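You operate a simulated robot arm through the tools that you are given. There is no shell and no other tool. Be economical: measure what you need, move in short steps, check, and stop when the job is done.

Carry out the task below with a simulated two-armed robot. There is one attempt and no reset: what you move stays moved.

TASK
Swap the bare tray in the drawer for chip tray No 40.
Fine: The bare tray goes on the side shelf. Close the drawer, then press reset. The other trays stay.
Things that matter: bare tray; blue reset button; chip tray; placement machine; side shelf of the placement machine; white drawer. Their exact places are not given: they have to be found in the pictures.

The check looks at the end state, three seconds after you hand in, the way a careful person would. Anything else that was tipped, shoved, dropped, spilled or broken makes it a failure.

THE ROBOT
Two 7-joint arms with two-finger parallel grippers on one trunk, on a base that drives. Base frame: it is fixed to the floor where the robot stands at the start and does not move with it; the origin is under the middle of the robot, x ahead of it, y to its left, z up. Readings come in mm, degrees, newtons and seconds.
The left shoulder is at the start at [50, 168, 1207], the right one opposite. With the tool pointing down near the work surface each hand reaches from about 100 to 540 mm from the robot's upright axis, wherever it stands, measured 20 degrees to its own side. Places, roughly: blue reset button [400, 600, 900]; placement machine [900, -300, 600]; side shelf of the placement machine [500, 1000, 900]; white drawer [500, -200, 600]. Payload 1.57 kg a hand.
Tool frame (each hand has its own): the origin (TCP) lies between the finger pads and is the grasp point; the fingertips stand 30 mm ahead of it; z points along the fingers, y is the line along which they close. The gripper opens to 80 mm. The fingers are 17 mm wide and 12 mm thick; the gripper's body (40 by 82 mm) begins 80 mm behind the TCP.
Orientation is told as [roll, pitch, yaw] about the base's x, y, z axes, in that order, counted from this pose: with the fingers straight down and closing along the base's y, the tool's x points along the base's -x, its y along +y and its z along -z.

THE INTERFACE
- The arms move only by the tool arm_command. It takes "left_commands", "right_commands" or both (then of equal length, played together; a hand with none holds still); each is one flat list of numbers, 7 for each row, row after row: the closure, from 0 (fully open) to 1 (shut), then the shift along the tool's x, y, z in units of 200 mm (1.0 is 200 mm), then the turn, a rotation vector about the tool's x, y, z in units of 180 degrees (1.0 is 180 degrees). In form: [hand, x, y, z, wx, wy, wz, hand, x, y, z, wx, wy, wz, ...]. A call has 1 to 20 rows; each row is the pose to reach, as a shift and turn from the pose commanded when the call began, along the tool's axes at that moment. A call with a number of a shift or a turn outside -1 to 1 is refused whole. Rows are played at 5 a second. More than 50 mm and 8.6 degrees between two rows, or a gripper value outside its range, and nothing of the call is played. Where a pose cannot be reached the arm comes as near as it can. A force on the tool above 40 N (or 10 N above the force at the start of the call, whichever is more), or a blocked arm, ends the call early, and 0.2 s more pass. Each finger travels about 45 mm/s and halts on what it meets, pressing with about 41 N; the grip force reading is that of the motor and also rises with nothing between the fingers. The clock runs only during rows and for 0.2 s after the last one: add rows that repeat a pose to give the fingers time. The reply holds the time, the measured pose of the TCP, the force on the tool along the base axes, the opening and the grip force, in the units named above and with some noise, with the torque about the TCP (base axes, N m) and any sound that the robot's microphone picked up.
- Cameras (640 x 400 px; columns grow to the right, rows downward): "scene" is now at [114.7, 7.3, 1395.1]; the picture's right is [0.29, -0.96, 0.00], its down [-0.80, -0.25, -0.54] and it looks along [0.52, 0.16, -0.84] (base axes); focal length 214 px, centre (320, 200). "left" rides on the left gripper at [72, 7, -122] in its tool frame; the picture's right is [-0.09, 1.00, 0.00], its down [-0.84, -0.08, -0.54] and it looks along [-0.54, -0.05, 0.84] (tool axes); focal length 238 px, centre (320, 200). "right" rides on the right gripper at [72, -7, -122] in its tool frame; the picture's right is [0.09, 1.00, 0.00], its down [-0.84, 0.08, -0.54] and it looks along [-0.54, 0.05, 0.84] (tool axes); focal length 238 px, centre (320, 200).
- snapshot(camera): a new picture of that camera. The clock stands still meanwhile.
- lift_body(by): slides the trunk up (or, below 0, down) by that many mm; the arms and the scene camera ride with it, the base frame stays. It gives what a move gives, with no picture.
- roll_base(legs): drives the robot by 1 to 6 legs, each [ahead, left, turn to the left] in mm, mm and degrees, along the robot's own axes; the way and the turn of a leg run together, so that a leg with both is an arc; at most 1500 mm and 180 degrees a leg. The arms and the cameras ride along, it lands a little off, and it stops where it bumps. It gives what a move gives.
- turn_head(pan, tilt): turns the head with the scene camera to pan (to the left, within 80 degrees either way) and tilt (down, from -29 to 69), counted from straight ahead of the robot. It gives what a move gives.
- probe_pixels(camera, pixels): there is no depth. For up to 12 entries [column, row, z] of the newest picture of that camera ("zoom" is the newest enlarged one), the place [x, y] in the base frame at which the ray of that pixel passes the height z, good to about 3 mm, but the place of the scene camera against the robot may be out by one fixed shift of up to 25 mm in any direction. The clock stands still meanwhile.
- enlarge(camera, box): a new picture of the part [left, top, right, bottom] of that camera's present view, enlarged. The clock stands still meanwhile.
- job_done(): hands the job in; it is judged then, once.

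Go step by step. Measure first, check grasps and placings, and put right what went wrong. The budget is 80 turns and 70 pictures, counting those below and the enlarged ones. Unless the task says otherwise, let go and move clear before handing in, and close with one line.

The tools are called after ">>>" as a command line: name --argument value ..., lists and objects as JSON in quotes. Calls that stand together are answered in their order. arm_command: Moves the arms, as the interface text tells. Its arguments: {"type":"object","properties":{"left_commands":{"type":"array","items":{"type":"number"}},"right_commands":{"type":"array","items":{"type":"number"}}},"required":[]} The other tools are called the same way: lift_body (by) slides the trunk up or down; roll_base (legs) drives the base; turn_head (pan, tilt) turns the head that bears the scene camera; snapshot (camera) takes a picture; probe_pixels (camera, pixels) gives the place at which the rays of pixels pass given heights; enlarge (camera, box) takes an enlarged picture of a part of a camera's view; job_done () hands the job in.

At the start:

```text
time_s: 0.0
left_eef_pos: [387.6, 336.4, 1217.0]
left_orientation: [0.0, 0.0, 0.0]
left_wrist_force: [0.1, -0.2, 0.3]
left_ft_torque: [-0.01, 0.0, 0.0]
left_gripper_width: 79.7
left_grasp_force: 0.1
right_eef_pos: [403.7, -72.4, 1186.6]
right_orientation: [0.1, -0.1, 0.1]
right_wrist_force: [0.2, -0.7, 0.6]
right_ft_torque: [-0.04, -0.02, 0.01]
right_gripper_width: 79.6
right_grasp_force: 0.1
trunk travel left (down, up): [-375.0, 68.0]
robot x, y, heading: [-0.3, -1.2, 0.0]
head pan, tilt: [17.1, 57.3]
```

scene: 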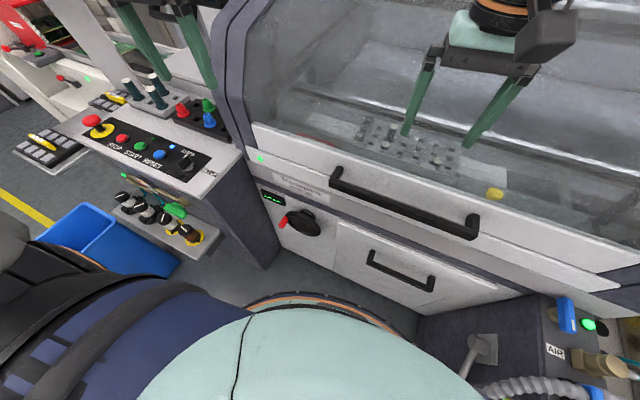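
right: 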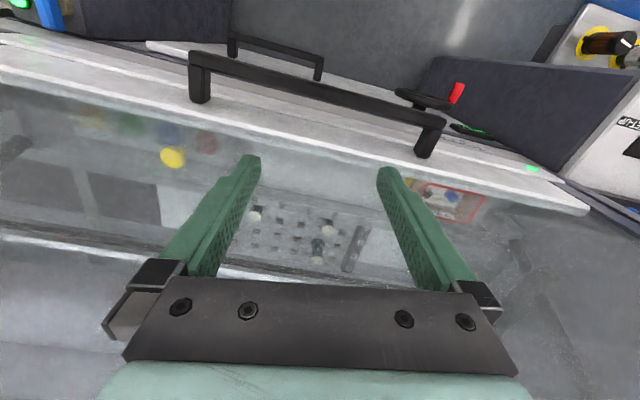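
left: 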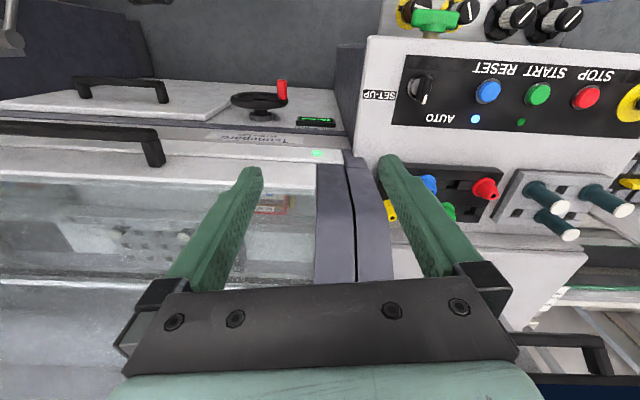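

The scene picture shows a big handle (~(400,205)), a smaller drawer handle (~(400,270)) and a panel with a blue RESET button (~(158,154)). I look around with the head before moving.

>>> turn_head --pan 60 --tilt 35

>>> snapshot --camera "scene"

>>> turn_head --pan -30 --tilt 40

>>> snapshot --camera "scene"

>>> turn_head --pan 10 --tilt 25

>>> snapshot --camera "scene"

```text
time_s: 1.1
left_eef_pos: [387.6, 336.6, 1216.3]
left_orientation: [0.0, 0.0, 0.0]
left_wrist_force: [-0.5, -0.6, -0.7]
left_ft_torque: [0.02, -0.02, 0.02]
left_gripper_width: 80.2
left_grasp_force: 0.1
right_eef_pos: [403.8, -72.7, 1186.2]
right_orientation: [0.1, 0.1, 0.0]
right_wrist_force: [-0.1, -0.5, 0.6]
right_ft_torque: [-0.01, 0.0, 0.02]
right_gripper_width: 80.1
right_grasp_force: 0.0
trunk travel left (down, up): [-375.0, 68.0]
robot x, y, heading: [-0.6, 1.1, 0.3]
head pan, tilt: [60.0, 35.0]
```

```text
66 pictures are left
```

scene: 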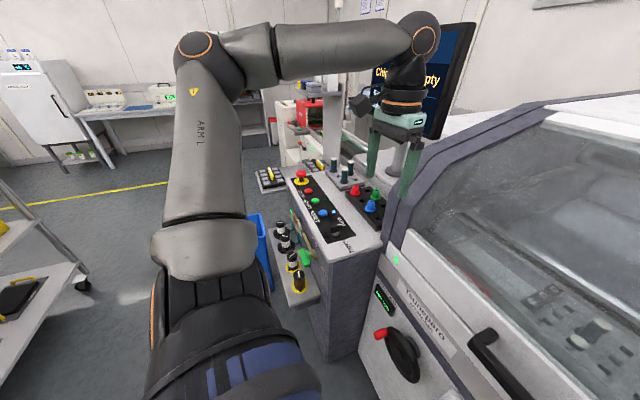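

```text
time_s: 2.8
left_eef_pos: [386.6, 336.5, 1216.8]
left_orientation: [0.0, 0.1, 0.0]
left_wrist_force: [0.4, 0.3, 0.4]
left_ft_torque: [0.0, -0.01, 0.0]
left_gripper_width: 80.0
left_grasp_force: 0.0
right_eef_pos: [405.1, -71.9, 1187.8]
right_orientation: [0.0, 0.0, -0.1]
right_wrist_force: [0.5, -0.2, 0.8]
right_ft_torque: [-0.01, 0.03, -0.02]
right_gripper_width: 79.8
right_grasp_force: 0.1
trunk travel left (down, up): [-375.0, 68.0]
robot x, y, heading: [-0.7, 4.2, 0.2]
head pan, tilt: [-30.0, 40.0]
```

```text
65 pictures are left
```

scene: 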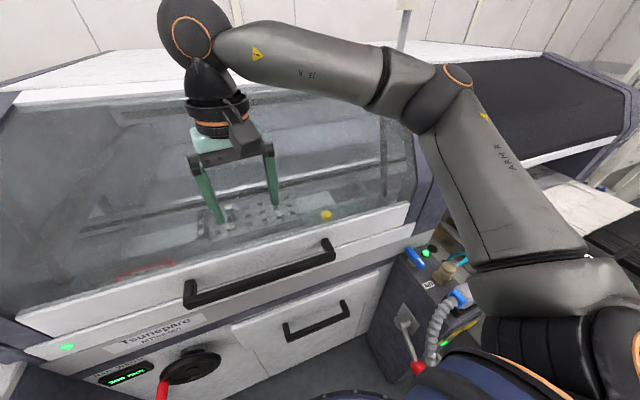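

```text
time_s: 3.8
left_eef_pos: [388.2, 336.9, 1216.5]
left_orientation: [-0.1, 0.1, 0.0]
left_wrist_force: [-0.4, -0.2, 0.1]
left_ft_torque: [-0.02, 0.01, 0.02]
left_gripper_width: 80.1
left_grasp_force: 0.0
right_eef_pos: [403.4, -71.7, 1186.9]
right_orientation: [0.1, 0.1, 0.0]
right_wrist_force: [0.3, 0.4, 0.6]
right_ft_torque: [0.0, 0.0, 0.04]
right_gripper_width: 79.9
right_grasp_force: 0.0
trunk travel left (down, up): [-375.0, 68.0]
robot x, y, heading: [-1.3, 1.3, -0.0]
head pan, tilt: [10.0, 25.0]
```

```text
64 pictures are left
```

scene: 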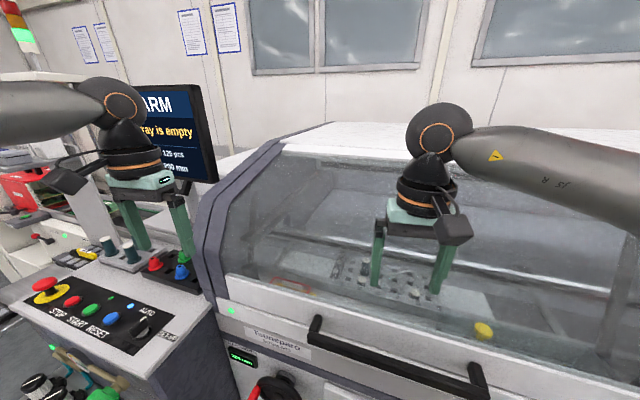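

I still need to find the trays; I look further left and right.

>>> turn_head --pan 80 --tilt 45

>>> snapshot --camera "scene"

>>> turn_head --pan -75 --tilt 35

>>> snapshot --camera "scene"

>>> turn_head --pan 48 --tilt 35

>>> enlarge --camera "scene" --box '[240, 60, 480, 210]'

```text
time_s: 5.2
left_eef_pos: [387.6, 336.5, 1215.9]
left_orientation: [0.0, 0.1, 0.0]
left_wrist_force: [0.0, 0.1, -0.6]
left_ft_torque: [0.0, 0.01, 0.01]
left_gripper_width: 80.2
left_grasp_force: 0.0
right_eef_pos: [404.8, -73.0, 1188.0]
right_orientation: [0.0, 0.0, 0.0]
right_wrist_force: [-0.5, 0.8, -0.8]
right_ft_torque: [-0.01, 0.02, 0.0]
right_gripper_width: 79.8
right_grasp_force: 0.1
trunk travel left (down, up): [-375.0, 68.0]
robot x, y, heading: [1.7, 0.5, 0.0]
head pan, tilt: [80.0, 45.0]
```

```text
63 pictures are left
```

scene: 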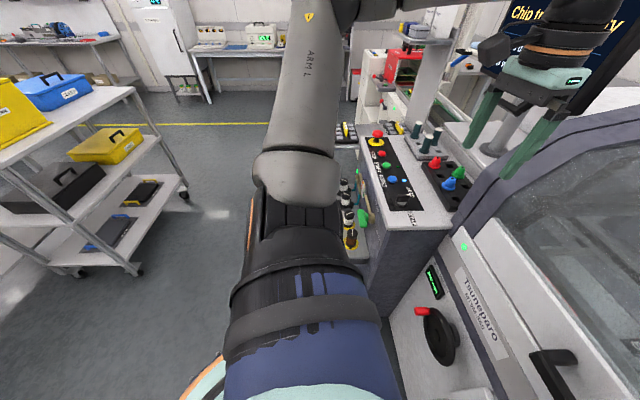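

```text
time_s: 7.6
left_eef_pos: [387.6, 336.8, 1214.6]
left_orientation: [0.0, 0.0, 0.0]
left_wrist_force: [-0.5, -0.3, 0.7]
left_ft_torque: [0.0, -0.02, -0.01]
left_gripper_width: 80.2
left_grasp_force: 0.1
right_eef_pos: [403.1, -71.5, 1186.5]
right_orientation: [0.1, 0.0, 0.1]
right_wrist_force: [-0.6, -0.2, -0.5]
right_ft_torque: [0.03, 0.0, -0.02]
right_gripper_width: 80.3
right_grasp_force: 0.0
trunk travel left (down, up): [-375.0, 68.0]
robot x, y, heading: [-0.4, 2.6, -0.1]
head pan, tilt: [-75.0, 35.0]
```

```text
62 pictures are left
```

scene: 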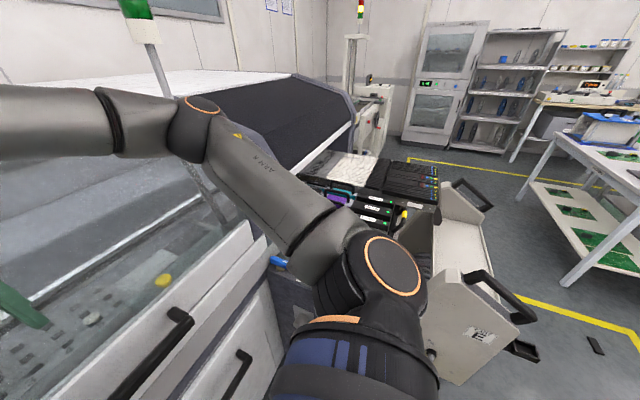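

```text
time_s: 9.7
left_eef_pos: [387.7, 336.6, 1216.8]
left_orientation: [0.0, 0.0, 0.0]
left_wrist_force: [0.0, 0.2, 0.5]
left_ft_torque: [0.02, 0.01, 0.0]
left_gripper_width: 80.3
left_grasp_force: 0.1
right_eef_pos: [403.8, -71.7, 1186.4]
right_orientation: [0.1, 0.0, 0.1]
right_wrist_force: [0.7, 0.4, 0.3]
right_ft_torque: [0.0, -0.01, 0.0]
right_gripper_width: 80.4
right_grasp_force: 0.0
trunk travel left (down, up): [-375.0, 68.0]
robot x, y, heading: [-0.5, -1.0, 0.0]
head pan, tilt: [48.0, 35.0]
```

```text
2.67 times, centred on (360, 135) of scene
```

zoom: 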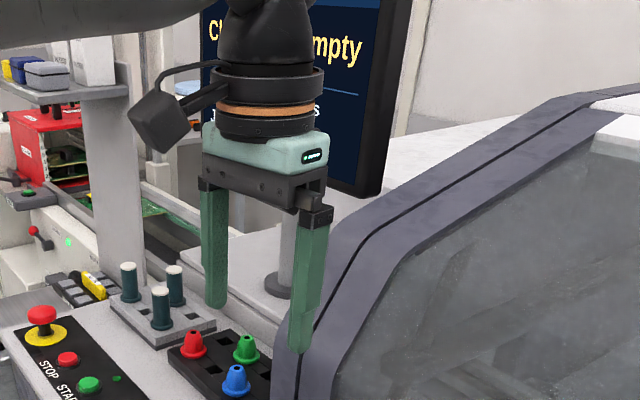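

The first picture showed black grids with yellow bars at (40,145) and (105,100), likely trays on the side shelf. I look closer there.

>>> turn_head --pan 35 --tilt 50

>>> snapshot --camera "scene"

>>> enlarge --camera "scene" --box '[100, 20, 340, 170]'

```text
time_s: 10.4
left_eef_pos: [387.6, 337.3, 1216.8]
left_orientation: [0.0, 0.0, 0.0]
left_wrist_force: [0.5, 0.0, 0.5]
left_ft_torque: [0.02, -0.01, -0.01]
left_gripper_width: 79.9
left_grasp_force: 0.0
right_eef_pos: [405.1, -71.8, 1186.8]
right_orientation: [0.1, 0.0, 0.0]
right_wrist_force: [-1.0, -0.6, -0.1]
right_ft_torque: [0.0, -0.03, 0.03]
right_gripper_width: 80.0
right_grasp_force: 0.1
trunk travel left (down, up): [-375.0, 68.0]
robot x, y, heading: [1.4, 0.8, 0.1]
head pan, tilt: [35.0, 50.0]
```

```text
60 pictures are left
```

scene: 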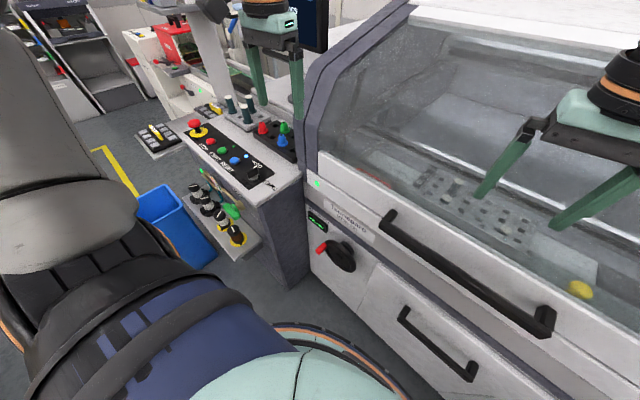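

```text
2.67 times, centred on (220, 95) of scene
```

zoom: 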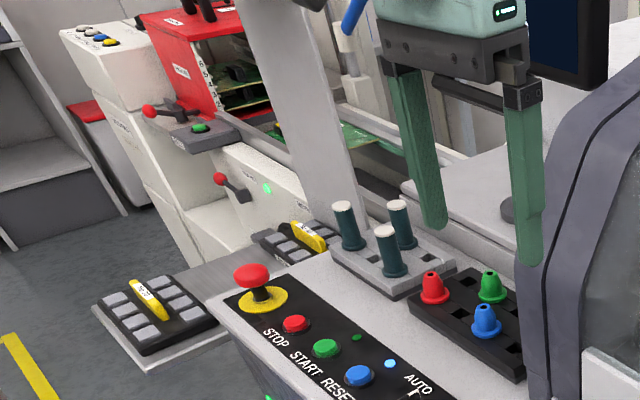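

Two chip trays with yellow labelled grips lie on the side shelf, left of the panel (zoom (155,310) and (300,240)). I measure places.

>>> probe_pixels --camera "zoom" --pixels '[[95, 305, 880], [155, 368, 880], [215, 325, 900], [150, 300, 920], [305, 237, 920], [358, 375, 920], [220, 305, 920], [265, 245, 880], [220, 270, 880], [545, 400, 920], [430, 265, 920]]'

>>> probe_pixels --camera "scene" --pixels '[[402, 312, 600], [472, 378, 600], [390, 215, 880], [548, 325, 880], [352, 330, 650], [303, 285, 600], [236, 160, 920], [260, 245, 700], [205, 145, 880], [330, 268, 750]]'

```text
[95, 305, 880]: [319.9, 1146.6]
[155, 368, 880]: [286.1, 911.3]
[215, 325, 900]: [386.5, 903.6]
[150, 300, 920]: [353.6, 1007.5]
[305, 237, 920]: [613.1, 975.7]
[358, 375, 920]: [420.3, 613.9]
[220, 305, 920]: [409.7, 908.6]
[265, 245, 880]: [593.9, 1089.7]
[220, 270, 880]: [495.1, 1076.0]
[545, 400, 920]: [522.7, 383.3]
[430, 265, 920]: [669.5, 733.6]
```

```text
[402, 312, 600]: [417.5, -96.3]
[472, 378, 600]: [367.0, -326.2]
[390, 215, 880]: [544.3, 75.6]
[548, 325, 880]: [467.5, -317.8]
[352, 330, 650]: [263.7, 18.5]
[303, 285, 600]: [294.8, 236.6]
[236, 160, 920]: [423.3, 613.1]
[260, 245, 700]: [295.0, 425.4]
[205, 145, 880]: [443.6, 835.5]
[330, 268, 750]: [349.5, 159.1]
```

The machine front runs along about [0.19,0.98], so it faces me at about -11°. I back off 350 mm, square up to it and lower the trunk to see the drawer from a second height.

>>> roll_base --legs '[[-350, 0, 0], [0, 0, -11]]'

>>> turn_head --pan 0 --tilt 40

>>> snapshot --camera "scene"

>>> probe_pixels --camera "scene" --pixels '[[320, 200, 600]]'

```text
time_s: 13.4
left_eef_pos: [100.7, 256.9, 1215.9]
left_orientation: [-0.1, 0.0, -11.0]
left_wrist_force: [-0.3, -0.7, 0.0]
left_ft_torque: [-0.01, -0.01, 0.04]
left_gripper_width: 80.0
left_grasp_force: 0.1
right_eef_pos: [39.4, -148.4, 1185.6]
right_orientation: [0.1, 0.0, -11.2]
right_wrist_force: [-0.2, -0.8, 0.0]
right_ft_torque: [0.01, -0.02, 0.0]
right_gripper_width: 79.9
right_grasp_force: 0.1
trunk travel left (down, up): [-375.0, 68.0]
robot x, y, heading: [-340.3, 0.9, -11.1]
head pan, tilt: [35.0, 50.0]
```

```text
time_s: 14.4
left_eef_pos: [101.0, 256.1, 1216.2]
left_orientation: [0.0, 0.0, -11.0]
left_wrist_force: [-0.1, -0.9, -0.1]
left_ft_torque: [-0.01, -0.01, 0.0]
left_gripper_width: 80.0
left_grasp_force: 0.0
right_eef_pos: [40.2, -147.0, 1186.1]
right_orientation: [0.0, 0.0, -10.9]
right_wrist_force: [-0.5, 0.1, -0.3]
right_ft_torque: [0.01, 0.02, 0.02]
right_gripper_width: 79.9
right_grasp_force: 0.2
trunk travel left (down, up): [-375.0, 68.0]
robot x, y, heading: [-341.6, -0.1, -11.1]
head pan, tilt: [0.0, 40.0]
```

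```text
58 pictures are left
```

scene: 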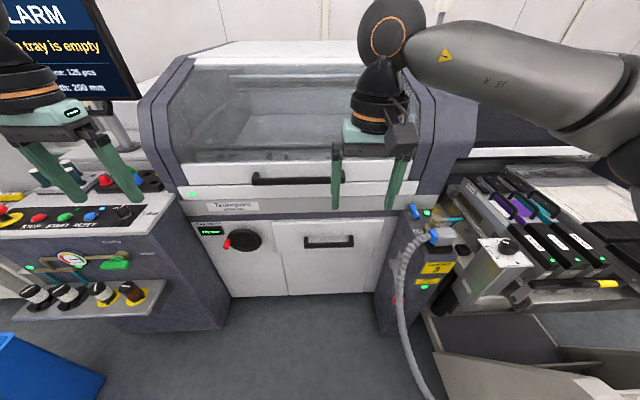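

```text
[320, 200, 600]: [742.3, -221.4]
```

Squared up; the drawer with small handle is at (330,243). I lower the trunk by 350 mm and triangulate.

>>> probe_pixels --camera "scene" --pixels '[[305, 243, 600], [354, 242, 600], [305, 243, 400], [354, 242, 400], [286, 222, 600], [380, 218, 600], [290, 294, 300]]'

>>> lift_body --by -350

>>> snapshot --camera "scene"

>>> enlarge --camera "scene" --box '[240, 100, 400, 200]'

```text
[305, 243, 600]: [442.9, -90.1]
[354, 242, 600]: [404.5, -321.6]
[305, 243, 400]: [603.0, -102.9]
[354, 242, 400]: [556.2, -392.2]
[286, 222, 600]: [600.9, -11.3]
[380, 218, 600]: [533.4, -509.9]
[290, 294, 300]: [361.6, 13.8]
```

```text
time_s: 17.8
left_eef_pos: [100.6, 256.6, 866.9]
left_orientation: [0.0, 0.0, -11.0]
left_wrist_force: [-0.6, 0.1, 1.0]
left_ft_torque: [-0.01, -0.02, 0.01]
left_gripper_width: 79.9
left_grasp_force: 0.1
right_eef_pos: [39.8, -148.4, 836.0]
right_orientation: [0.2, 0.0, -10.9]
right_wrist_force: [-0.2, 0.2, 0.2]
right_ft_torque: [0.02, 0.02, 0.01]
right_gripper_width: 79.9
right_grasp_force: 0.2
trunk travel left (down, up): [-25.0, 418.0]
robot x, y, heading: [-343.4, 3.4, -11.1]
head pan, tilt: [0.0, 40.0]
```

```text
57 pictures are left
```

scene: 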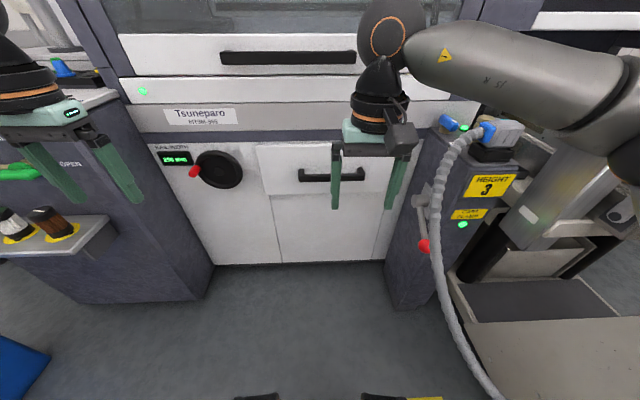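

```text
4.00 times, centred on (320, 150) of scene
```

zoom: 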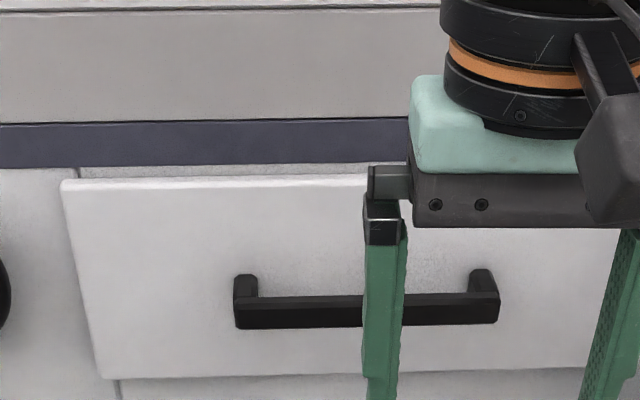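

Handle ends are at zoom (240,318) and (495,308). Probing them at several heights to intersect with the earlier rays.

>>> probe_pixels --camera "zoom" --pixels '[[238, 318, 600], [497, 310, 600], [238, 318, 650], [497, 310, 650], [62, 185, 650], [62, 185, 700], [100, 378, 600], [238, 318, 700], [245, 285, 650]]'

```text
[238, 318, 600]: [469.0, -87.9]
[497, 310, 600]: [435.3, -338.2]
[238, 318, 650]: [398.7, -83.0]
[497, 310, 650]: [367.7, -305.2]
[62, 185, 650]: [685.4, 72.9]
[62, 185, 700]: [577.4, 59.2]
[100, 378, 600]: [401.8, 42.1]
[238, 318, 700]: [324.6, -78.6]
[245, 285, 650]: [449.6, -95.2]
```

Handle comes out near z≈643, x≈408, y from -85 to -308 (scene shift pending). I turn the right hand to point forward with the fingers closing vertically, lowering it to the handle height, then look with its own camera.

>>> arm_command --right_commands '[0, 0, 0, 0.064, -0.0257, -0.0257, 0.0257, 0, 0, 0, 0.127, -0.0513, -0.0513, 0.0513, 0, 0, 0, 0.19, -0.077, -0.077, 0.077, 0, 0, 0, 0.253, -0.1027, -0.1027, 0.1027, 0, 0, 0, 0.317, -0.1283, -0.1283, 0.1283, 0, 0, 0, 0.38, -0.154, -0.154, 0.154, 0, 0, 0, 0.443, -0.1797, -0.1797, 0.1797, 0, 0, 0, 0.507, -0.2053, -0.2053, 0.2053, 0, 0, 0, 0.57, -0.231, -0.231, 0.231, 0, 0, 0, 0.633, -0.2567, -0.2567, 0.2567, 0, 0, 0, 0.697, -0.2823, -0.2823, 0.2823, 0, 0, 0, 0.76, -0.308, -0.308, 0.308, 0, 0, 0, 0.823, -0.3337, -0.3337, 0.3337, 0, 0, 0, 0.887, -0.3593, -0.3593, 0.3593, 0, 0, 0, 0.95, -0.3849, -0.3849, 0.3849, 0, 0, 0, 0.95, -0.3849, -0.3849, 0.3849]'

>>> snapshot --camera "right"

>>> snapshot --camera "scene"

```text
time_s: 21.2
left_eef_pos: [100.3, 256.4, 864.9]
left_orientation: [0.0, -0.1, -11.0]
left_wrist_force: [-0.5, -0.2, 0.0]
left_ft_torque: [0.02, -0.07, -0.01]
left_gripper_width: 80.0
left_grasp_force: 0.0
right_eef_pos: [78.3, -139.0, 659.7]
right_orientation: [90.0, 0.1, -101.0]
right_wrist_force: [-0.4, 0.3, 0.0]
right_ft_torque: [0.04, 0.01, -0.04]
right_gripper_width: 79.8
right_grasp_force: 0.0
right hand out of reach, approached as far as the arm can: row 9, 10, 11, 12, 13, 14, 15, 16
trunk travel left (down, up): [-25.0, 418.0]
robot x, y, heading: [-343.6, 4.0, -10.8]
head pan, tilt: [0.0, 40.0]
```

```text
55 pictures are left
```

right: 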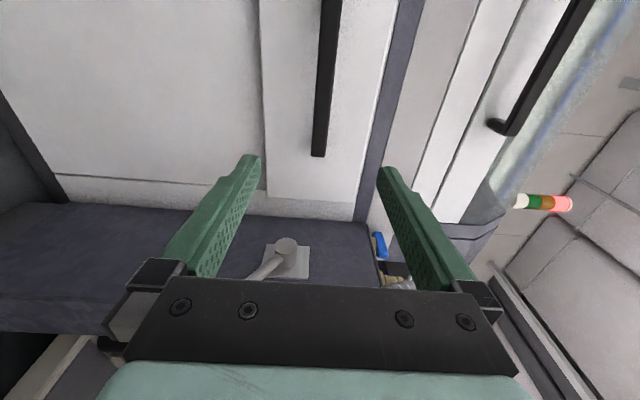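

```text
54 pictures are left
```

scene: 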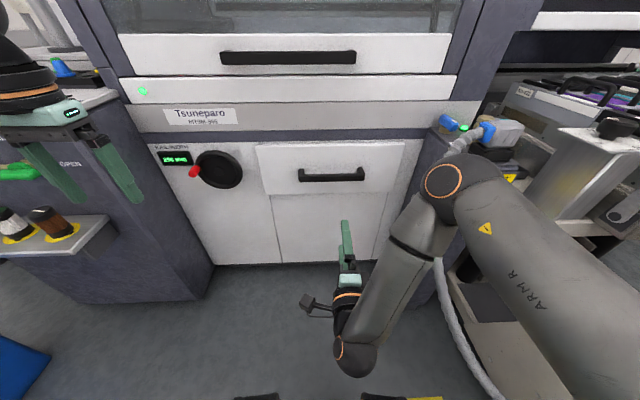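

The handle appears in the right camera as the vertical bar at column ~325, which puts it at z≈662, at the hand's own height, about 320 mm ahead and well centred. I pull the left hand back for clearance, then drive ahead 230 mm and check.

>>> arm_command --left_commands '[0, 0.2, 0, 0, 0, 0, 0, 0, 0.4, 0, 0, 0, 0, 0, 0, 0.6, 0, 0, 0, 0, 0, 0, 0.8, 0, 0, 0, 0, 0]'

>>> roll_base --legs '[[230, 0, 0]]'

>>> snapshot --camera "right"

>>> snapshot --camera "scene"

```text
time_s: 22.2
left_eef_pos: [-57.7, 284.7, 866.7]
left_orientation: [0.0, 0.0, -11.0]
left_wrist_force: [-0.8, 0.1, 0.3]
left_ft_torque: [0.02, 0.03, 0.0]
left_gripper_width: 79.9
left_grasp_force: 0.1
right_eef_pos: [78.6, -138.0, 659.7]
right_orientation: [89.9, 0.1, -101.0]
right_wrist_force: [0.1, 0.5, -0.8]
right_ft_torque: [0.0, -0.01, -0.05]
right_gripper_width: 80.1
right_grasp_force: 0.1
trunk travel left (down, up): [-25.0, 418.0]
robot x, y, heading: [-342.5, -4.0, -11.1]
head pan, tilt: [0.0, 40.0]
```

```text
time_s: 23.9
left_eef_pos: [165.5, 242.2, 866.5]
left_orientation: [0.1, 0.0, -11.1]
left_wrist_force: [0.6, 0.2, 0.2]
left_ft_torque: [0.01, -0.01, 0.0]
left_gripper_width: 80.0
left_grasp_force: 0.0
right_eef_pos: [299.1, -183.6, 659.9]
right_orientation: [89.9, 0.0, -101.2]
right_wrist_force: [0.0, 0.2, 0.3]
right_ft_torque: [0.0, 0.03, 0.0]
right_gripper_width: 79.9
right_grasp_force: 0.0
trunk travel left (down, up): [-25.0, 418.0]
robot x, y, heading: [-122.3, -43.3, -11.5]
head pan, tilt: [0.0, 40.0]
```

```text
53 pictures are left
```

right: 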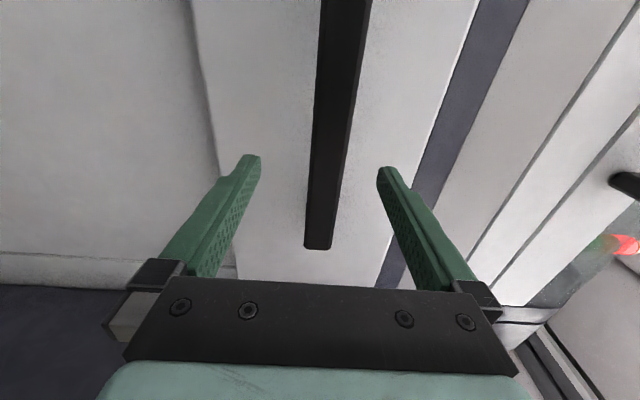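

```text
52 pictures are left
```

scene: 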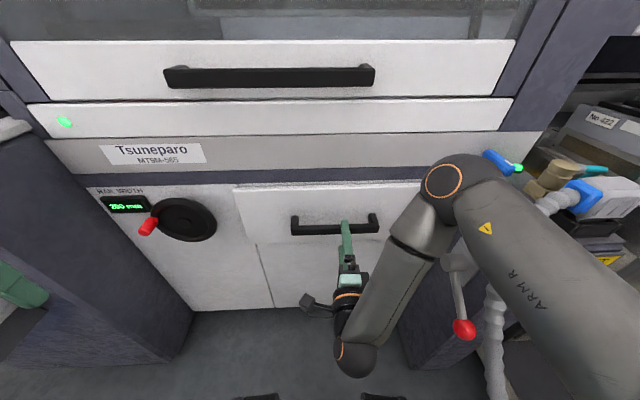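

The bar lies ~7 mm above the hand's centre and somewhere 50–100 mm ahead. I raise the hand 7 mm and creep ahead 45 mm.

>>> arm_command --right_commands '[0, 0, 0.035, 0, 0, 0, 0]'

>>> roll_base --legs '[[45, 0, 0]]'

>>> snapshot --camera "right"

>>> enlarge --camera "scene" --box '[240, 160, 400, 260]'

```text
time_s: 24.4
left_eef_pos: [165.2, 242.2, 867.3]
left_orientation: [0.0, 0.0, -11.1]
left_wrist_force: [-0.5, -0.1, -0.1]
left_ft_torque: [-0.04, 0.0, 0.02]
left_gripper_width: 80.2
left_grasp_force: 0.1
right_eef_pos: [300.3, -182.7, 666.2]
right_orientation: [89.9, 0.1, -101.0]
right_wrist_force: [-0.1, 0.2, 0.3]
right_ft_torque: [0.01, -0.03, -0.01]
right_gripper_width: 80.1
right_grasp_force: 0.1
trunk travel left (down, up): [-25.0, 418.0]
robot x, y, heading: [-123.4, -46.5, -11.1]
head pan, tilt: [0.0, 40.0]
```

```text
time_s: 25.2
left_eef_pos: [207.5, 233.0, 866.8]
left_orientation: [0.0, 0.0, -11.2]
left_wrist_force: [0.3, 0.8, 0.2]
left_ft_torque: [0.02, 0.0, 0.01]
left_gripper_width: 79.8
left_grasp_force: 0.1
right_eef_pos: [342.9, -191.8, 667.4]
right_orientation: [89.9, 0.2, -101.2]
right_wrist_force: [-0.1, 0.1, 0.3]
right_ft_torque: [-0.03, 0.01, 0.02]
right_gripper_width: 79.9
right_grasp_force: 0.1
trunk travel left (down, up): [-25.0, 418.0]
robot x, y, heading: [-80.9, -52.8, -11.1]
head pan, tilt: [0.0, 40.0]
```

```text
51 pictures are left
```

right: 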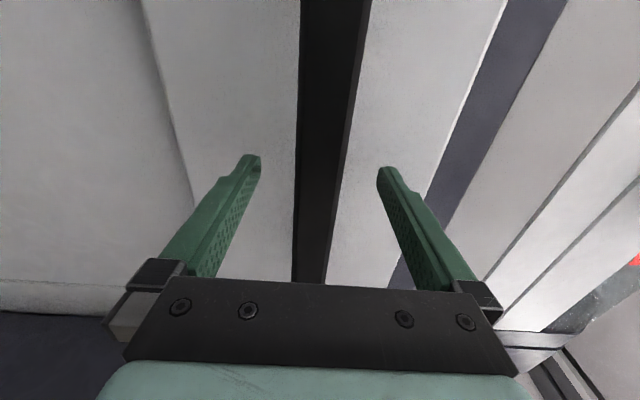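

```text
4.00 times, centred on (320, 210) of scene
```

zoom: 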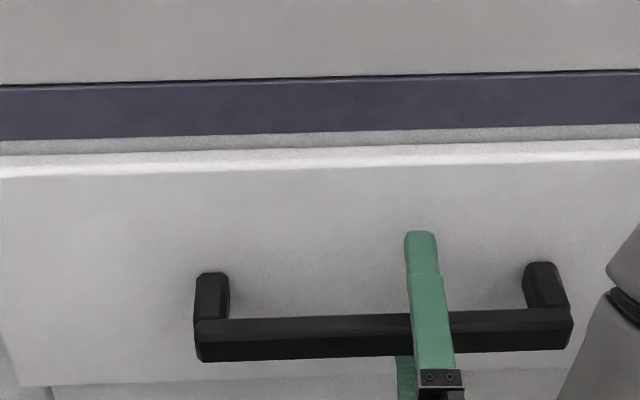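

The bar sits between the fingers (zoom: upper finger over it, lower one vanishing under it at (405,360)). I go 12 mm further and close.

>>> roll_base --legs '[[12, 0, 0]]'

>>> arm_command --right_commands '[0.5, 0, 0, 0, 0, 0, 0, 1, 0, 0, 0, 0, 0, 0, 1, 0, 0, 0, 0, 0, 0, 1, 0, 0, 0, 0, 0, 0, 1, 0, 0, 0, 0, 0, 0]'

>>> snapshot --camera "right"

```text
time_s: 26.0
left_eef_pos: [219.9, 230.7, 867.5]
left_orientation: [-0.1, 0.1, -11.3]
left_wrist_force: [-0.3, 0.1, -0.2]
left_ft_torque: [0.02, 0.04, -0.02]
left_gripper_width: 79.8
left_grasp_force: 0.1
right_eef_pos: [356.0, -193.4, 666.2]
right_orientation: [89.8, 0.1, -101.2]
right_wrist_force: [-0.1, -0.4, -0.2]
right_ft_torque: [0.0, -0.01, 0.01]
right_gripper_width: 80.3
right_grasp_force: 0.0
trunk travel left (down, up): [-25.0, 418.0]
robot x, y, heading: [-67.3, -54.4, -11.3]
head pan, tilt: [0.0, 40.0]
```

```text
time_s: 27.2
left_eef_pos: [221.3, 230.0, 866.8]
left_orientation: [0.1, 0.0, -11.2]
left_wrist_force: [1.5, 0.2, 0.1]
left_ft_torque: [-0.01, 0.0, -0.01]
left_gripper_width: 80.4
left_grasp_force: 0.0
right_eef_pos: [355.4, -194.3, 665.3]
right_orientation: [89.6, 0.0, -101.2]
right_wrist_force: [1.3, 1.8, -15.9]
right_ft_torque: [-0.24, -0.61, -0.26]
right_gripper_width: 25.9
right_grasp_force: 29.0
trunk travel left (down, up): [-25.0, 418.0]
robot x, y, heading: [-67.0, -58.6, -11.1]
head pan, tilt: [0.0, 40.0]
```

```text
49 pictures are left
```

right: 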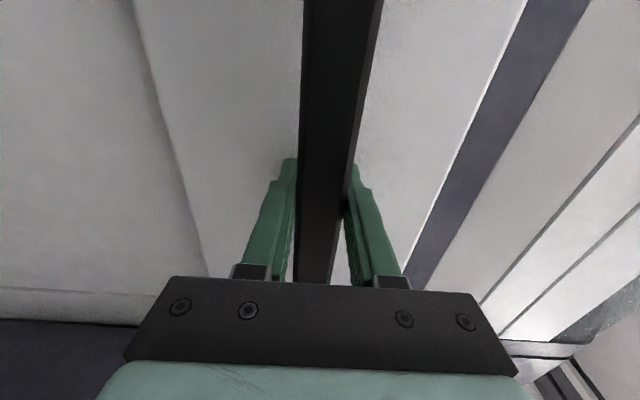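

The bar is gripped (opening 25.9 mm). I drive straight back 150 mm and look.

>>> roll_base --legs '[[-150, 0, 0]]'

>>> snapshot --camera "scene"

```text
time_s: 28.6
left_eef_pos: [75.0, 258.9, 867.8]
left_orientation: [0.1, 0.0, -11.3]
left_wrist_force: [0.1, 0.8, -0.2]
left_ft_torque: [0.01, 0.02, -0.03]
left_gripper_width: 79.7
left_grasp_force: 0.0
right_eef_pos: [207.3, -169.7, 665.0]
right_orientation: [89.6, -0.3, -101.7]
right_wrist_force: [-5.3, -27.5, -20.2]
right_ft_torque: [0.39, -0.91, 0.33]
right_gripper_width: 25.6
right_grasp_force: 36.9
trunk travel left (down, up): [-25.0, 418.0]
robot x, y, heading: [-214.6, -24.0, -11.3]
head pan, tilt: [0.0, 40.0]
```

```text
48 pictures are left
```

scene: 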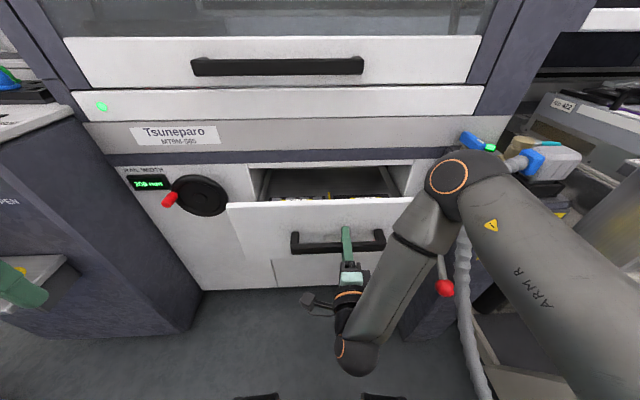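

The drawer is sliding out (trays seen at (330,197)). Lateral force says I drifted ~6 mm left; I continue 150 mm back with correction.

>>> roll_base --legs '[[-150, -6, 0]]'

>>> snapshot --camera "scene"

```text
time_s: 29.9
left_eef_pos: [-74.9, 284.0, 867.7]
left_orientation: [0.1, 0.0, -11.1]
left_wrist_force: [0.1, -0.5, 0.2]
left_ft_torque: [0.01, 0.01, -0.03]
left_gripper_width: 80.0
left_grasp_force: 0.1
right_eef_pos: [58.1, -147.3, 662.5]
right_orientation: [89.6, -0.4, -101.8]
right_wrist_force: [-4.4, -18.2, -9.0]
right_ft_torque: [0.49, -0.74, -0.03]
right_gripper_width: 25.9
right_grasp_force: 37.5
trunk travel left (down, up): [-25.0, 418.0]
robot x, y, heading: [-360.6, -3.4, -11.1]
head pan, tilt: [0.0, 40.0]
```

```text
47 pictures are left
```

scene: 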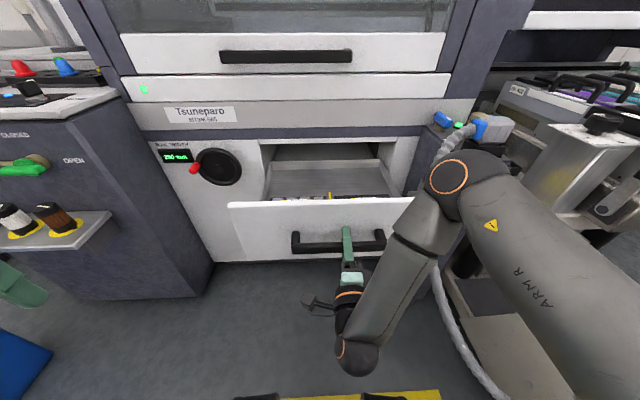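

The drawer is ~300 mm open. I release, back away and raise the trunk to look into it from above.

>>> arm_command --right_commands '[0.3, 0, 0, 0, 0, 0, 0, 0, 0, 0, 0, 0, 0, 0, 0, 0, 0, 0, 0, 0, 0, 0, 0, 0, 0, 0, 0, 0, 0, 0, 0, 0, 0, 0, 0]'

>>> roll_base --legs '[[-110, 0, 0]]'

>>> lift_body --by 350

>>> turn_head --pan 0 --tilt 52

>>> snapshot --camera "scene"

>>> enlarge --camera "scene" --box '[230, 100, 422, 220]'

```text
time_s: 31.1
left_eef_pos: [-76.2, 283.4, 866.8]
left_orientation: [0.0, 0.0, -11.1]
left_wrist_force: [0.1, 0.2, 0.1]
left_ft_torque: [0.02, -0.01, -0.01]
left_gripper_width: 80.2
left_grasp_force: 0.1
right_eef_pos: [59.2, -144.6, 665.1]
right_orientation: [89.6, -0.5, -101.9]
right_wrist_force: [0.3, 0.1, 0.0]
right_ft_torque: [0.01, 0.01, 0.01]
right_gripper_width: 80.0
right_grasp_force: 0.0
trunk travel left (down, up): [-25.0, 418.0]
robot x, y, heading: [-362.6, 0.6, -11.1]
head pan, tilt: [0.0, 40.0]
```

```text
time_s: 32.3
left_eef_pos: [-181.8, 304.8, 866.7]
left_orientation: [0.0, 0.0, -11.1]
left_wrist_force: [-0.1, -0.4, 0.0]
left_ft_torque: [0.02, -0.01, -0.01]
left_gripper_width: 80.3
left_grasp_force: 0.0
right_eef_pos: [-49.4, -124.7, 665.2]
right_orientation: [89.6, -0.5, -102.0]
right_wrist_force: [0.4, 0.0, 0.4]
right_ft_torque: [-0.04, -0.01, -0.02]
right_gripper_width: 80.0
right_grasp_force: 0.1
trunk travel left (down, up): [-25.0, 418.0]
robot x, y, heading: [-469.0, 23.2, -11.0]
head pan, tilt: [0.0, 40.0]
```

```text
time_s: 35.8
left_eef_pos: [-183.8, 305.7, 1217.2]
left_orientation: [0.0, 0.0, -11.1]
left_wrist_force: [0.0, 0.5, -0.4]
left_ft_torque: [0.02, 0.0, -0.01]
left_gripper_width: 80.2
left_grasp_force: 0.1
right_eef_pos: [-47.8, -124.7, 1016.1]
right_orientation: [89.6, -0.5, -102.0]
right_wrist_force: [-0.9, 0.4, 0.5]
right_ft_torque: [0.01, -0.05, 0.01]
right_gripper_width: 79.8
right_grasp_force: 0.2
trunk travel left (down, up): [-375.0, 68.0]
robot x, y, heading: [-471.2, 16.5, -11.1]
head pan, tilt: [0.0, 40.0]
```

```text
time_s: 36.5
left_eef_pos: [-183.8, 305.3, 1215.7]
left_orientation: [0.0, -0.1, -11.1]
left_wrist_force: [0.5, 0.2, -0.6]
left_ft_torque: [-0.01, 0.01, -0.05]
left_gripper_width: 79.8
left_grasp_force: 0.1
right_eef_pos: [-48.2, -125.2, 1014.2]
right_orientation: [89.6, -0.5, -101.9]
right_wrist_force: [-0.8, 0.6, 0.2]
right_ft_torque: [0.0, -0.01, 0.02]
right_gripper_width: 80.0
right_grasp_force: 0.1
trunk travel left (down, up): [-375.0, 68.0]
robot x, y, heading: [-471.9, 20.4, -10.8]
head pan, tilt: [0.0, 52.0]
```

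```text
46 pictures are left
```

scene: 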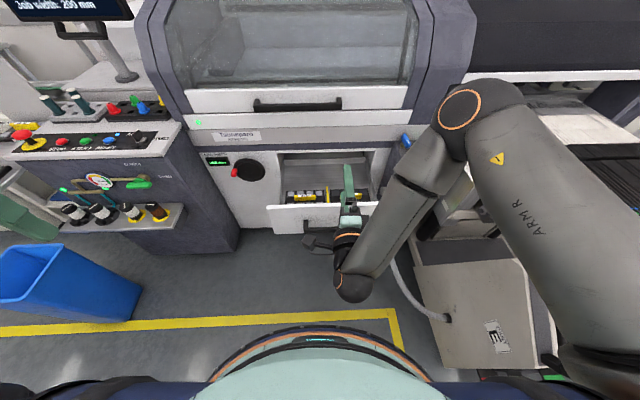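

```text
3.33 times, centred on (326, 160) of scene
```

zoom: 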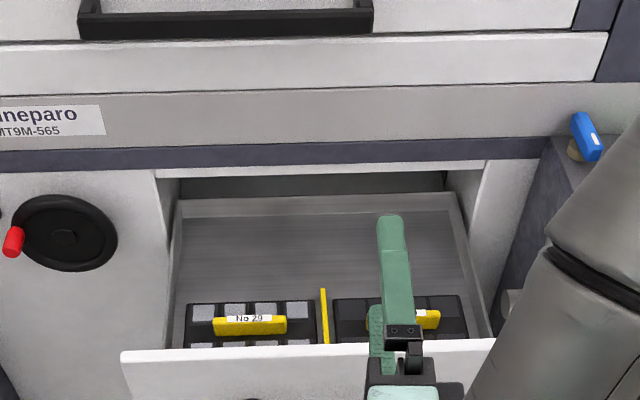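

The drawer holds tray No 20 (full, left) and the bare tray (black cells, right), each with a yellow grip bar, divided by a yellow strip. I turn the right hand back to pointing down.

>>> arm_command --right_commands '[0, 0, 0, 0, 0.0257, 0.0257, -0.0257, 0, 0, 0, 0, 0.0513, 0.0513, -0.0513, 0, 0, 0, 0, 0.077, 0.077, -0.077, 0, 0, 0, 0, 0.1027, 0.1027, -0.1027, 0, 0, 0, 0, 0.1283, 0.1283, -0.1283, 0, 0, 0, 0, 0.154, 0.154, -0.154, 0, 0, 0, 0, 0.1797, 0.1797, -0.1797, 0, 0, 0, 0, 0.2053, 0.2053, -0.2053, 0, 0, 0, 0, 0.231, 0.231, -0.231, 0, 0, 0, 0, 0.2567, 0.2567, -0.2567, 0, 0, 0, 0, 0.2823, 0.2823, -0.2823, 0, 0, 0, 0, 0.308, 0.308, -0.308, 0, 0, 0, 0, 0.3337, 0.3337, -0.3337, 0, 0, 0, 0, 0.3593, 0.3593, -0.3593, 0, 0, 0, 0, 0.3849, 0.3849, -0.3849, 0, 0, 0, 0, 0.3849, 0.3849, -0.3849]'

>>> enlarge --camera "scene" --box '[230, 120, 422, 240]'

```text
time_s: 39.9
left_eef_pos: [-183.5, 304.3, 1217.7]
left_orientation: [0.0, 0.0, -11.1]
left_wrist_force: [-0.2, -0.2, -0.9]
left_ft_torque: [-0.04, 0.02, 0.03]
left_gripper_width: 79.9
left_grasp_force: 0.1
right_eef_pos: [-49.1, -124.2, 1015.2]
right_orientation: [-0.5, 0.4, -11.8]
right_wrist_force: [0.1, -0.7, 0.4]
right_ft_torque: [-0.02, -0.01, -0.04]
right_gripper_width: 79.8
right_grasp_force: 0.1
right hand out of reach, approached as far as the arm can: row 2, 3, 4, 5
trunk travel left (down, up): [-375.0, 68.0]
robot x, y, heading: [-469.9, 22.1, -10.7]
head pan, tilt: [0.0, 52.0]
```

```text
3.33 times, centred on (326, 180) of scene
```

zoom: 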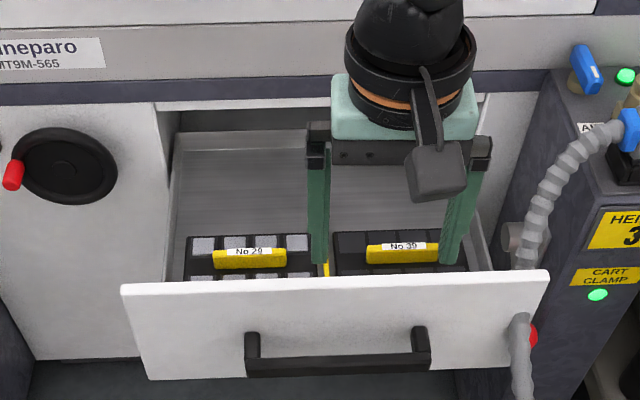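

The bare tray carries label No 39 (zoom (403,246)). I drive ahead 190 mm to get the right hand over the drawer and look with its camera.

>>> roll_base --legs '[[190, 0, 0]]'

>>> snapshot --camera "right"

>>> snapshot --camera "scene"

```text
time_s: 41.5
left_eef_pos: [2.7, 268.9, 1216.4]
left_orientation: [0.0, 0.0, -11.1]
left_wrist_force: [-0.2, -0.3, -0.1]
left_ft_torque: [0.02, 0.01, -0.02]
left_gripper_width: 80.2
left_grasp_force: 0.0
right_eef_pos: [137.6, -160.0, 1015.9]
right_orientation: [-0.6, 0.4, -11.9]
right_wrist_force: [0.1, 0.1, 0.6]
right_ft_torque: [0.0, 0.02, 0.0]
right_gripper_width: 80.0
right_grasp_force: 0.0
trunk travel left (down, up): [-375.0, 68.0]
robot x, y, heading: [-283.6, -15.7, -10.7]
head pan, tilt: [0.0, 52.0]
```

```text
43 pictures are left
```

right: 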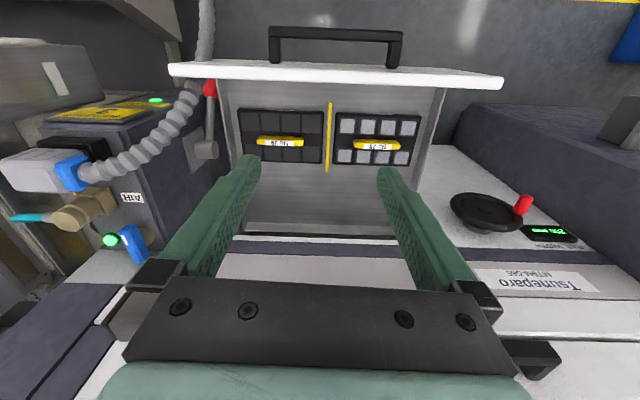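

```text
42 pictures are left
```

scene: 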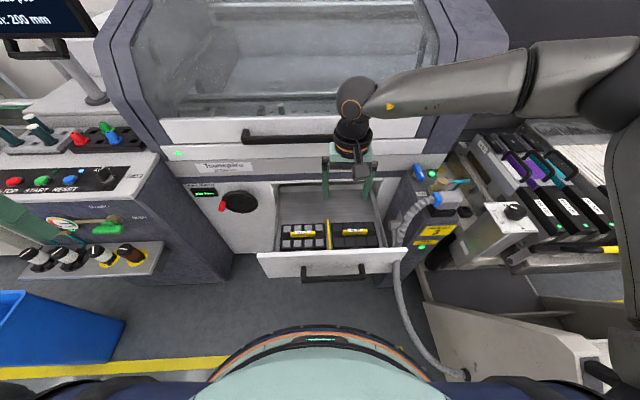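

Clear view: bare tray's grip bar is at right-camera (280,142) and scene (357,232), lying along the drawer front. I probe both cameras to find its height.

>>> probe_pixels --camera "right" --pixels '[[280, 141, 600], [280, 141, 650], [280, 141, 700], [258, 141, 650], [303, 141, 650], [236, 109, 620], [324, 109, 620], [323, 163, 620], [377, 145, 650], [169, 65, 720], [503, 78, 720], [330, 105, 650]]'

>>> enlarge --camera "scene" --box '[250, 180, 410, 280]'

```text
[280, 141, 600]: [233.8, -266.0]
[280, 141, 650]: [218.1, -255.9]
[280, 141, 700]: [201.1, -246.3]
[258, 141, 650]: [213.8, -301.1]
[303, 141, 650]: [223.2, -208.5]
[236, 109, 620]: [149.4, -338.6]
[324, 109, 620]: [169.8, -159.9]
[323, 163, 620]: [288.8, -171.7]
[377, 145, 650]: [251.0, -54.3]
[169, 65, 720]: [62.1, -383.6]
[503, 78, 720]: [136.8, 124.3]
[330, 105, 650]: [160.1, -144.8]
```

```text
4.00 times, centred on (330, 230) of scene
```

zoom: 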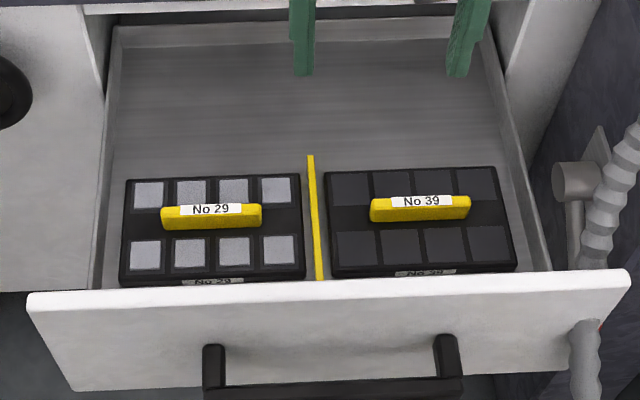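

>>> probe_pixels --camera "zoom" --pixels '[[420, 202, 600], [420, 202, 650], [420, 202, 700], [370, 205, 650], [472, 203, 650], [211, 210, 650], [325, 172, 620], [497, 168, 620], [517, 268, 620], [332, 272, 620]]'

```text
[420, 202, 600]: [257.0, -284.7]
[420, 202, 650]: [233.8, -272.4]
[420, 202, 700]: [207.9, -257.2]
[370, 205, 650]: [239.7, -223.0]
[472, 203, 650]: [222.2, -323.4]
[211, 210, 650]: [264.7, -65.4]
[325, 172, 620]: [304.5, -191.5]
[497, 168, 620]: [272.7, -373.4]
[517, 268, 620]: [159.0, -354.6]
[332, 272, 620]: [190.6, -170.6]
```

The two cameras disagree by the known scene shift, so I'll rely on the right camera from a second height. I shift the base slightly, move the hand above the bare tray, yaw it 90° so the fingers close across the bar, and lower the trunk 200 mm.

>>> roll_base --legs '[[40, -40, 0]]'

>>> arm_command --right_commands '[0, -0.026, -0.018, 0, 0, 0, 0.0455, 0, -0.052, -0.036, 0, 0, 0, 0.0909, 0, -0.078, -0.054, 0, 0, 0, 0.1364, 0, -0.104, -0.072, 0, 0, 0, 0.1818, 0, -0.13, -0.09, 0, 0, 0, 0.2273, 0, -0.156, -0.108, 0, 0, 0, 0.2727, 0, -0.182, -0.126, 0, 0, 0, 0.3182, 0, -0.208, -0.144, 0, 0, 0, 0.3636, 0, -0.234, -0.162, 0, 0, 0, 0.4091, 0, -0.26, -0.18, 0, 0, 0, 0.4545, 0, -0.286, -0.195, 0, 0, 0, 0.5, 0, -0.286, -0.195, 0, 0, 0, 0.5]'

>>> lift_body --by -200

>>> snapshot --camera "right"

```text
time_s: 42.5
left_eef_pos: [33.4, 221.0, 1216.2]
left_orientation: [0.0, 0.1, -11.1]
left_wrist_force: [-0.3, 0.0, -0.4]
left_ft_torque: [0.01, -0.01, 0.0]
left_gripper_width: 80.0
left_grasp_force: 0.1
right_eef_pos: [167.7, -209.9, 1014.8]
right_orientation: [-0.5, 0.4, -12.0]
right_wrist_force: [0.0, 0.3, -0.3]
right_ft_torque: [0.01, -0.01, -0.03]
right_gripper_width: 80.1
right_grasp_force: 0.1
trunk travel left (down, up): [-375.0, 68.0]
robot x, y, heading: [-253.0, -65.7, -11.0]
head pan, tilt: [0.0, 52.0]
```

```text
time_s: 45.1
left_eef_pos: [32.4, 221.0, 1216.7]
left_orientation: [0.0, 0.0, -11.1]
left_wrist_force: [0.7, -0.3, -0.1]
left_ft_torque: [0.02, -0.01, 0.02]
left_gripper_width: 80.3
left_grasp_force: 0.1
right_eef_pos: [215.9, -258.6, 1015.2]
right_orientation: [-0.4, -0.5, -101.9]
right_wrist_force: [-0.2, -0.4, -0.2]
right_ft_torque: [-0.02, 0.02, 0.01]
right_gripper_width: 80.0
right_grasp_force: 0.0
trunk travel left (down, up): [-375.0, 68.0]
robot x, y, heading: [-255.8, -64.5, -11.2]
head pan, tilt: [0.0, 52.0]
```

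```text
time_s: 47.3
left_eef_pos: [33.0, 221.0, 1017.3]
left_orientation: [0.0, -0.1, -11.1]
left_wrist_force: [0.3, 0.2, -0.4]
left_ft_torque: [0.01, 0.02, -0.03]
left_gripper_width: 80.1
left_grasp_force: 0.2
right_eef_pos: [215.6, -259.0, 815.2]
right_orientation: [-0.4, -0.5, -101.8]
right_wrist_force: [0.2, -0.6, 0.3]
right_ft_torque: [0.01, -0.01, 0.0]
right_gripper_width: 79.9
right_grasp_force: 0.1
trunk travel left (down, up): [-175.0, 268.0]
robot x, y, heading: [-252.7, -64.2, -10.9]
head pan, tilt: [0.0, 52.0]
```

```text
40 pictures are left
```

right: 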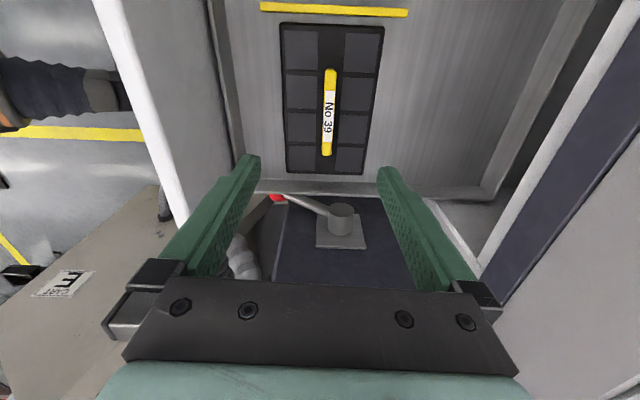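

The bar No 39 now runs vertically in the picture from (330,70) to (327,155). Probing to intersect with the earlier rays.

>>> probe_pixels --camera "right" --pixels '[[329, 112, 550], [329, 112, 600], [329, 112, 650], [330, 70, 600], [327, 155, 600], [282, 25, 570], [384, 28, 570], [362, 174, 570], [286, 173, 570], [335, 8, 600], [148, 140, 690], [330, 70, 570]]'

```text
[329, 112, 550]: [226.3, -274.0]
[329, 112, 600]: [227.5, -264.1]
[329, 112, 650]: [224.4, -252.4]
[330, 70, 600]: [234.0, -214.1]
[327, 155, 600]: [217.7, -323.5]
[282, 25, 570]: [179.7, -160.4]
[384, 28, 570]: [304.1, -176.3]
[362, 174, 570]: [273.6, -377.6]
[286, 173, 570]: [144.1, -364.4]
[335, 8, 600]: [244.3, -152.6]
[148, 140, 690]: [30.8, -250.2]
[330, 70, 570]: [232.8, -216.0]
```

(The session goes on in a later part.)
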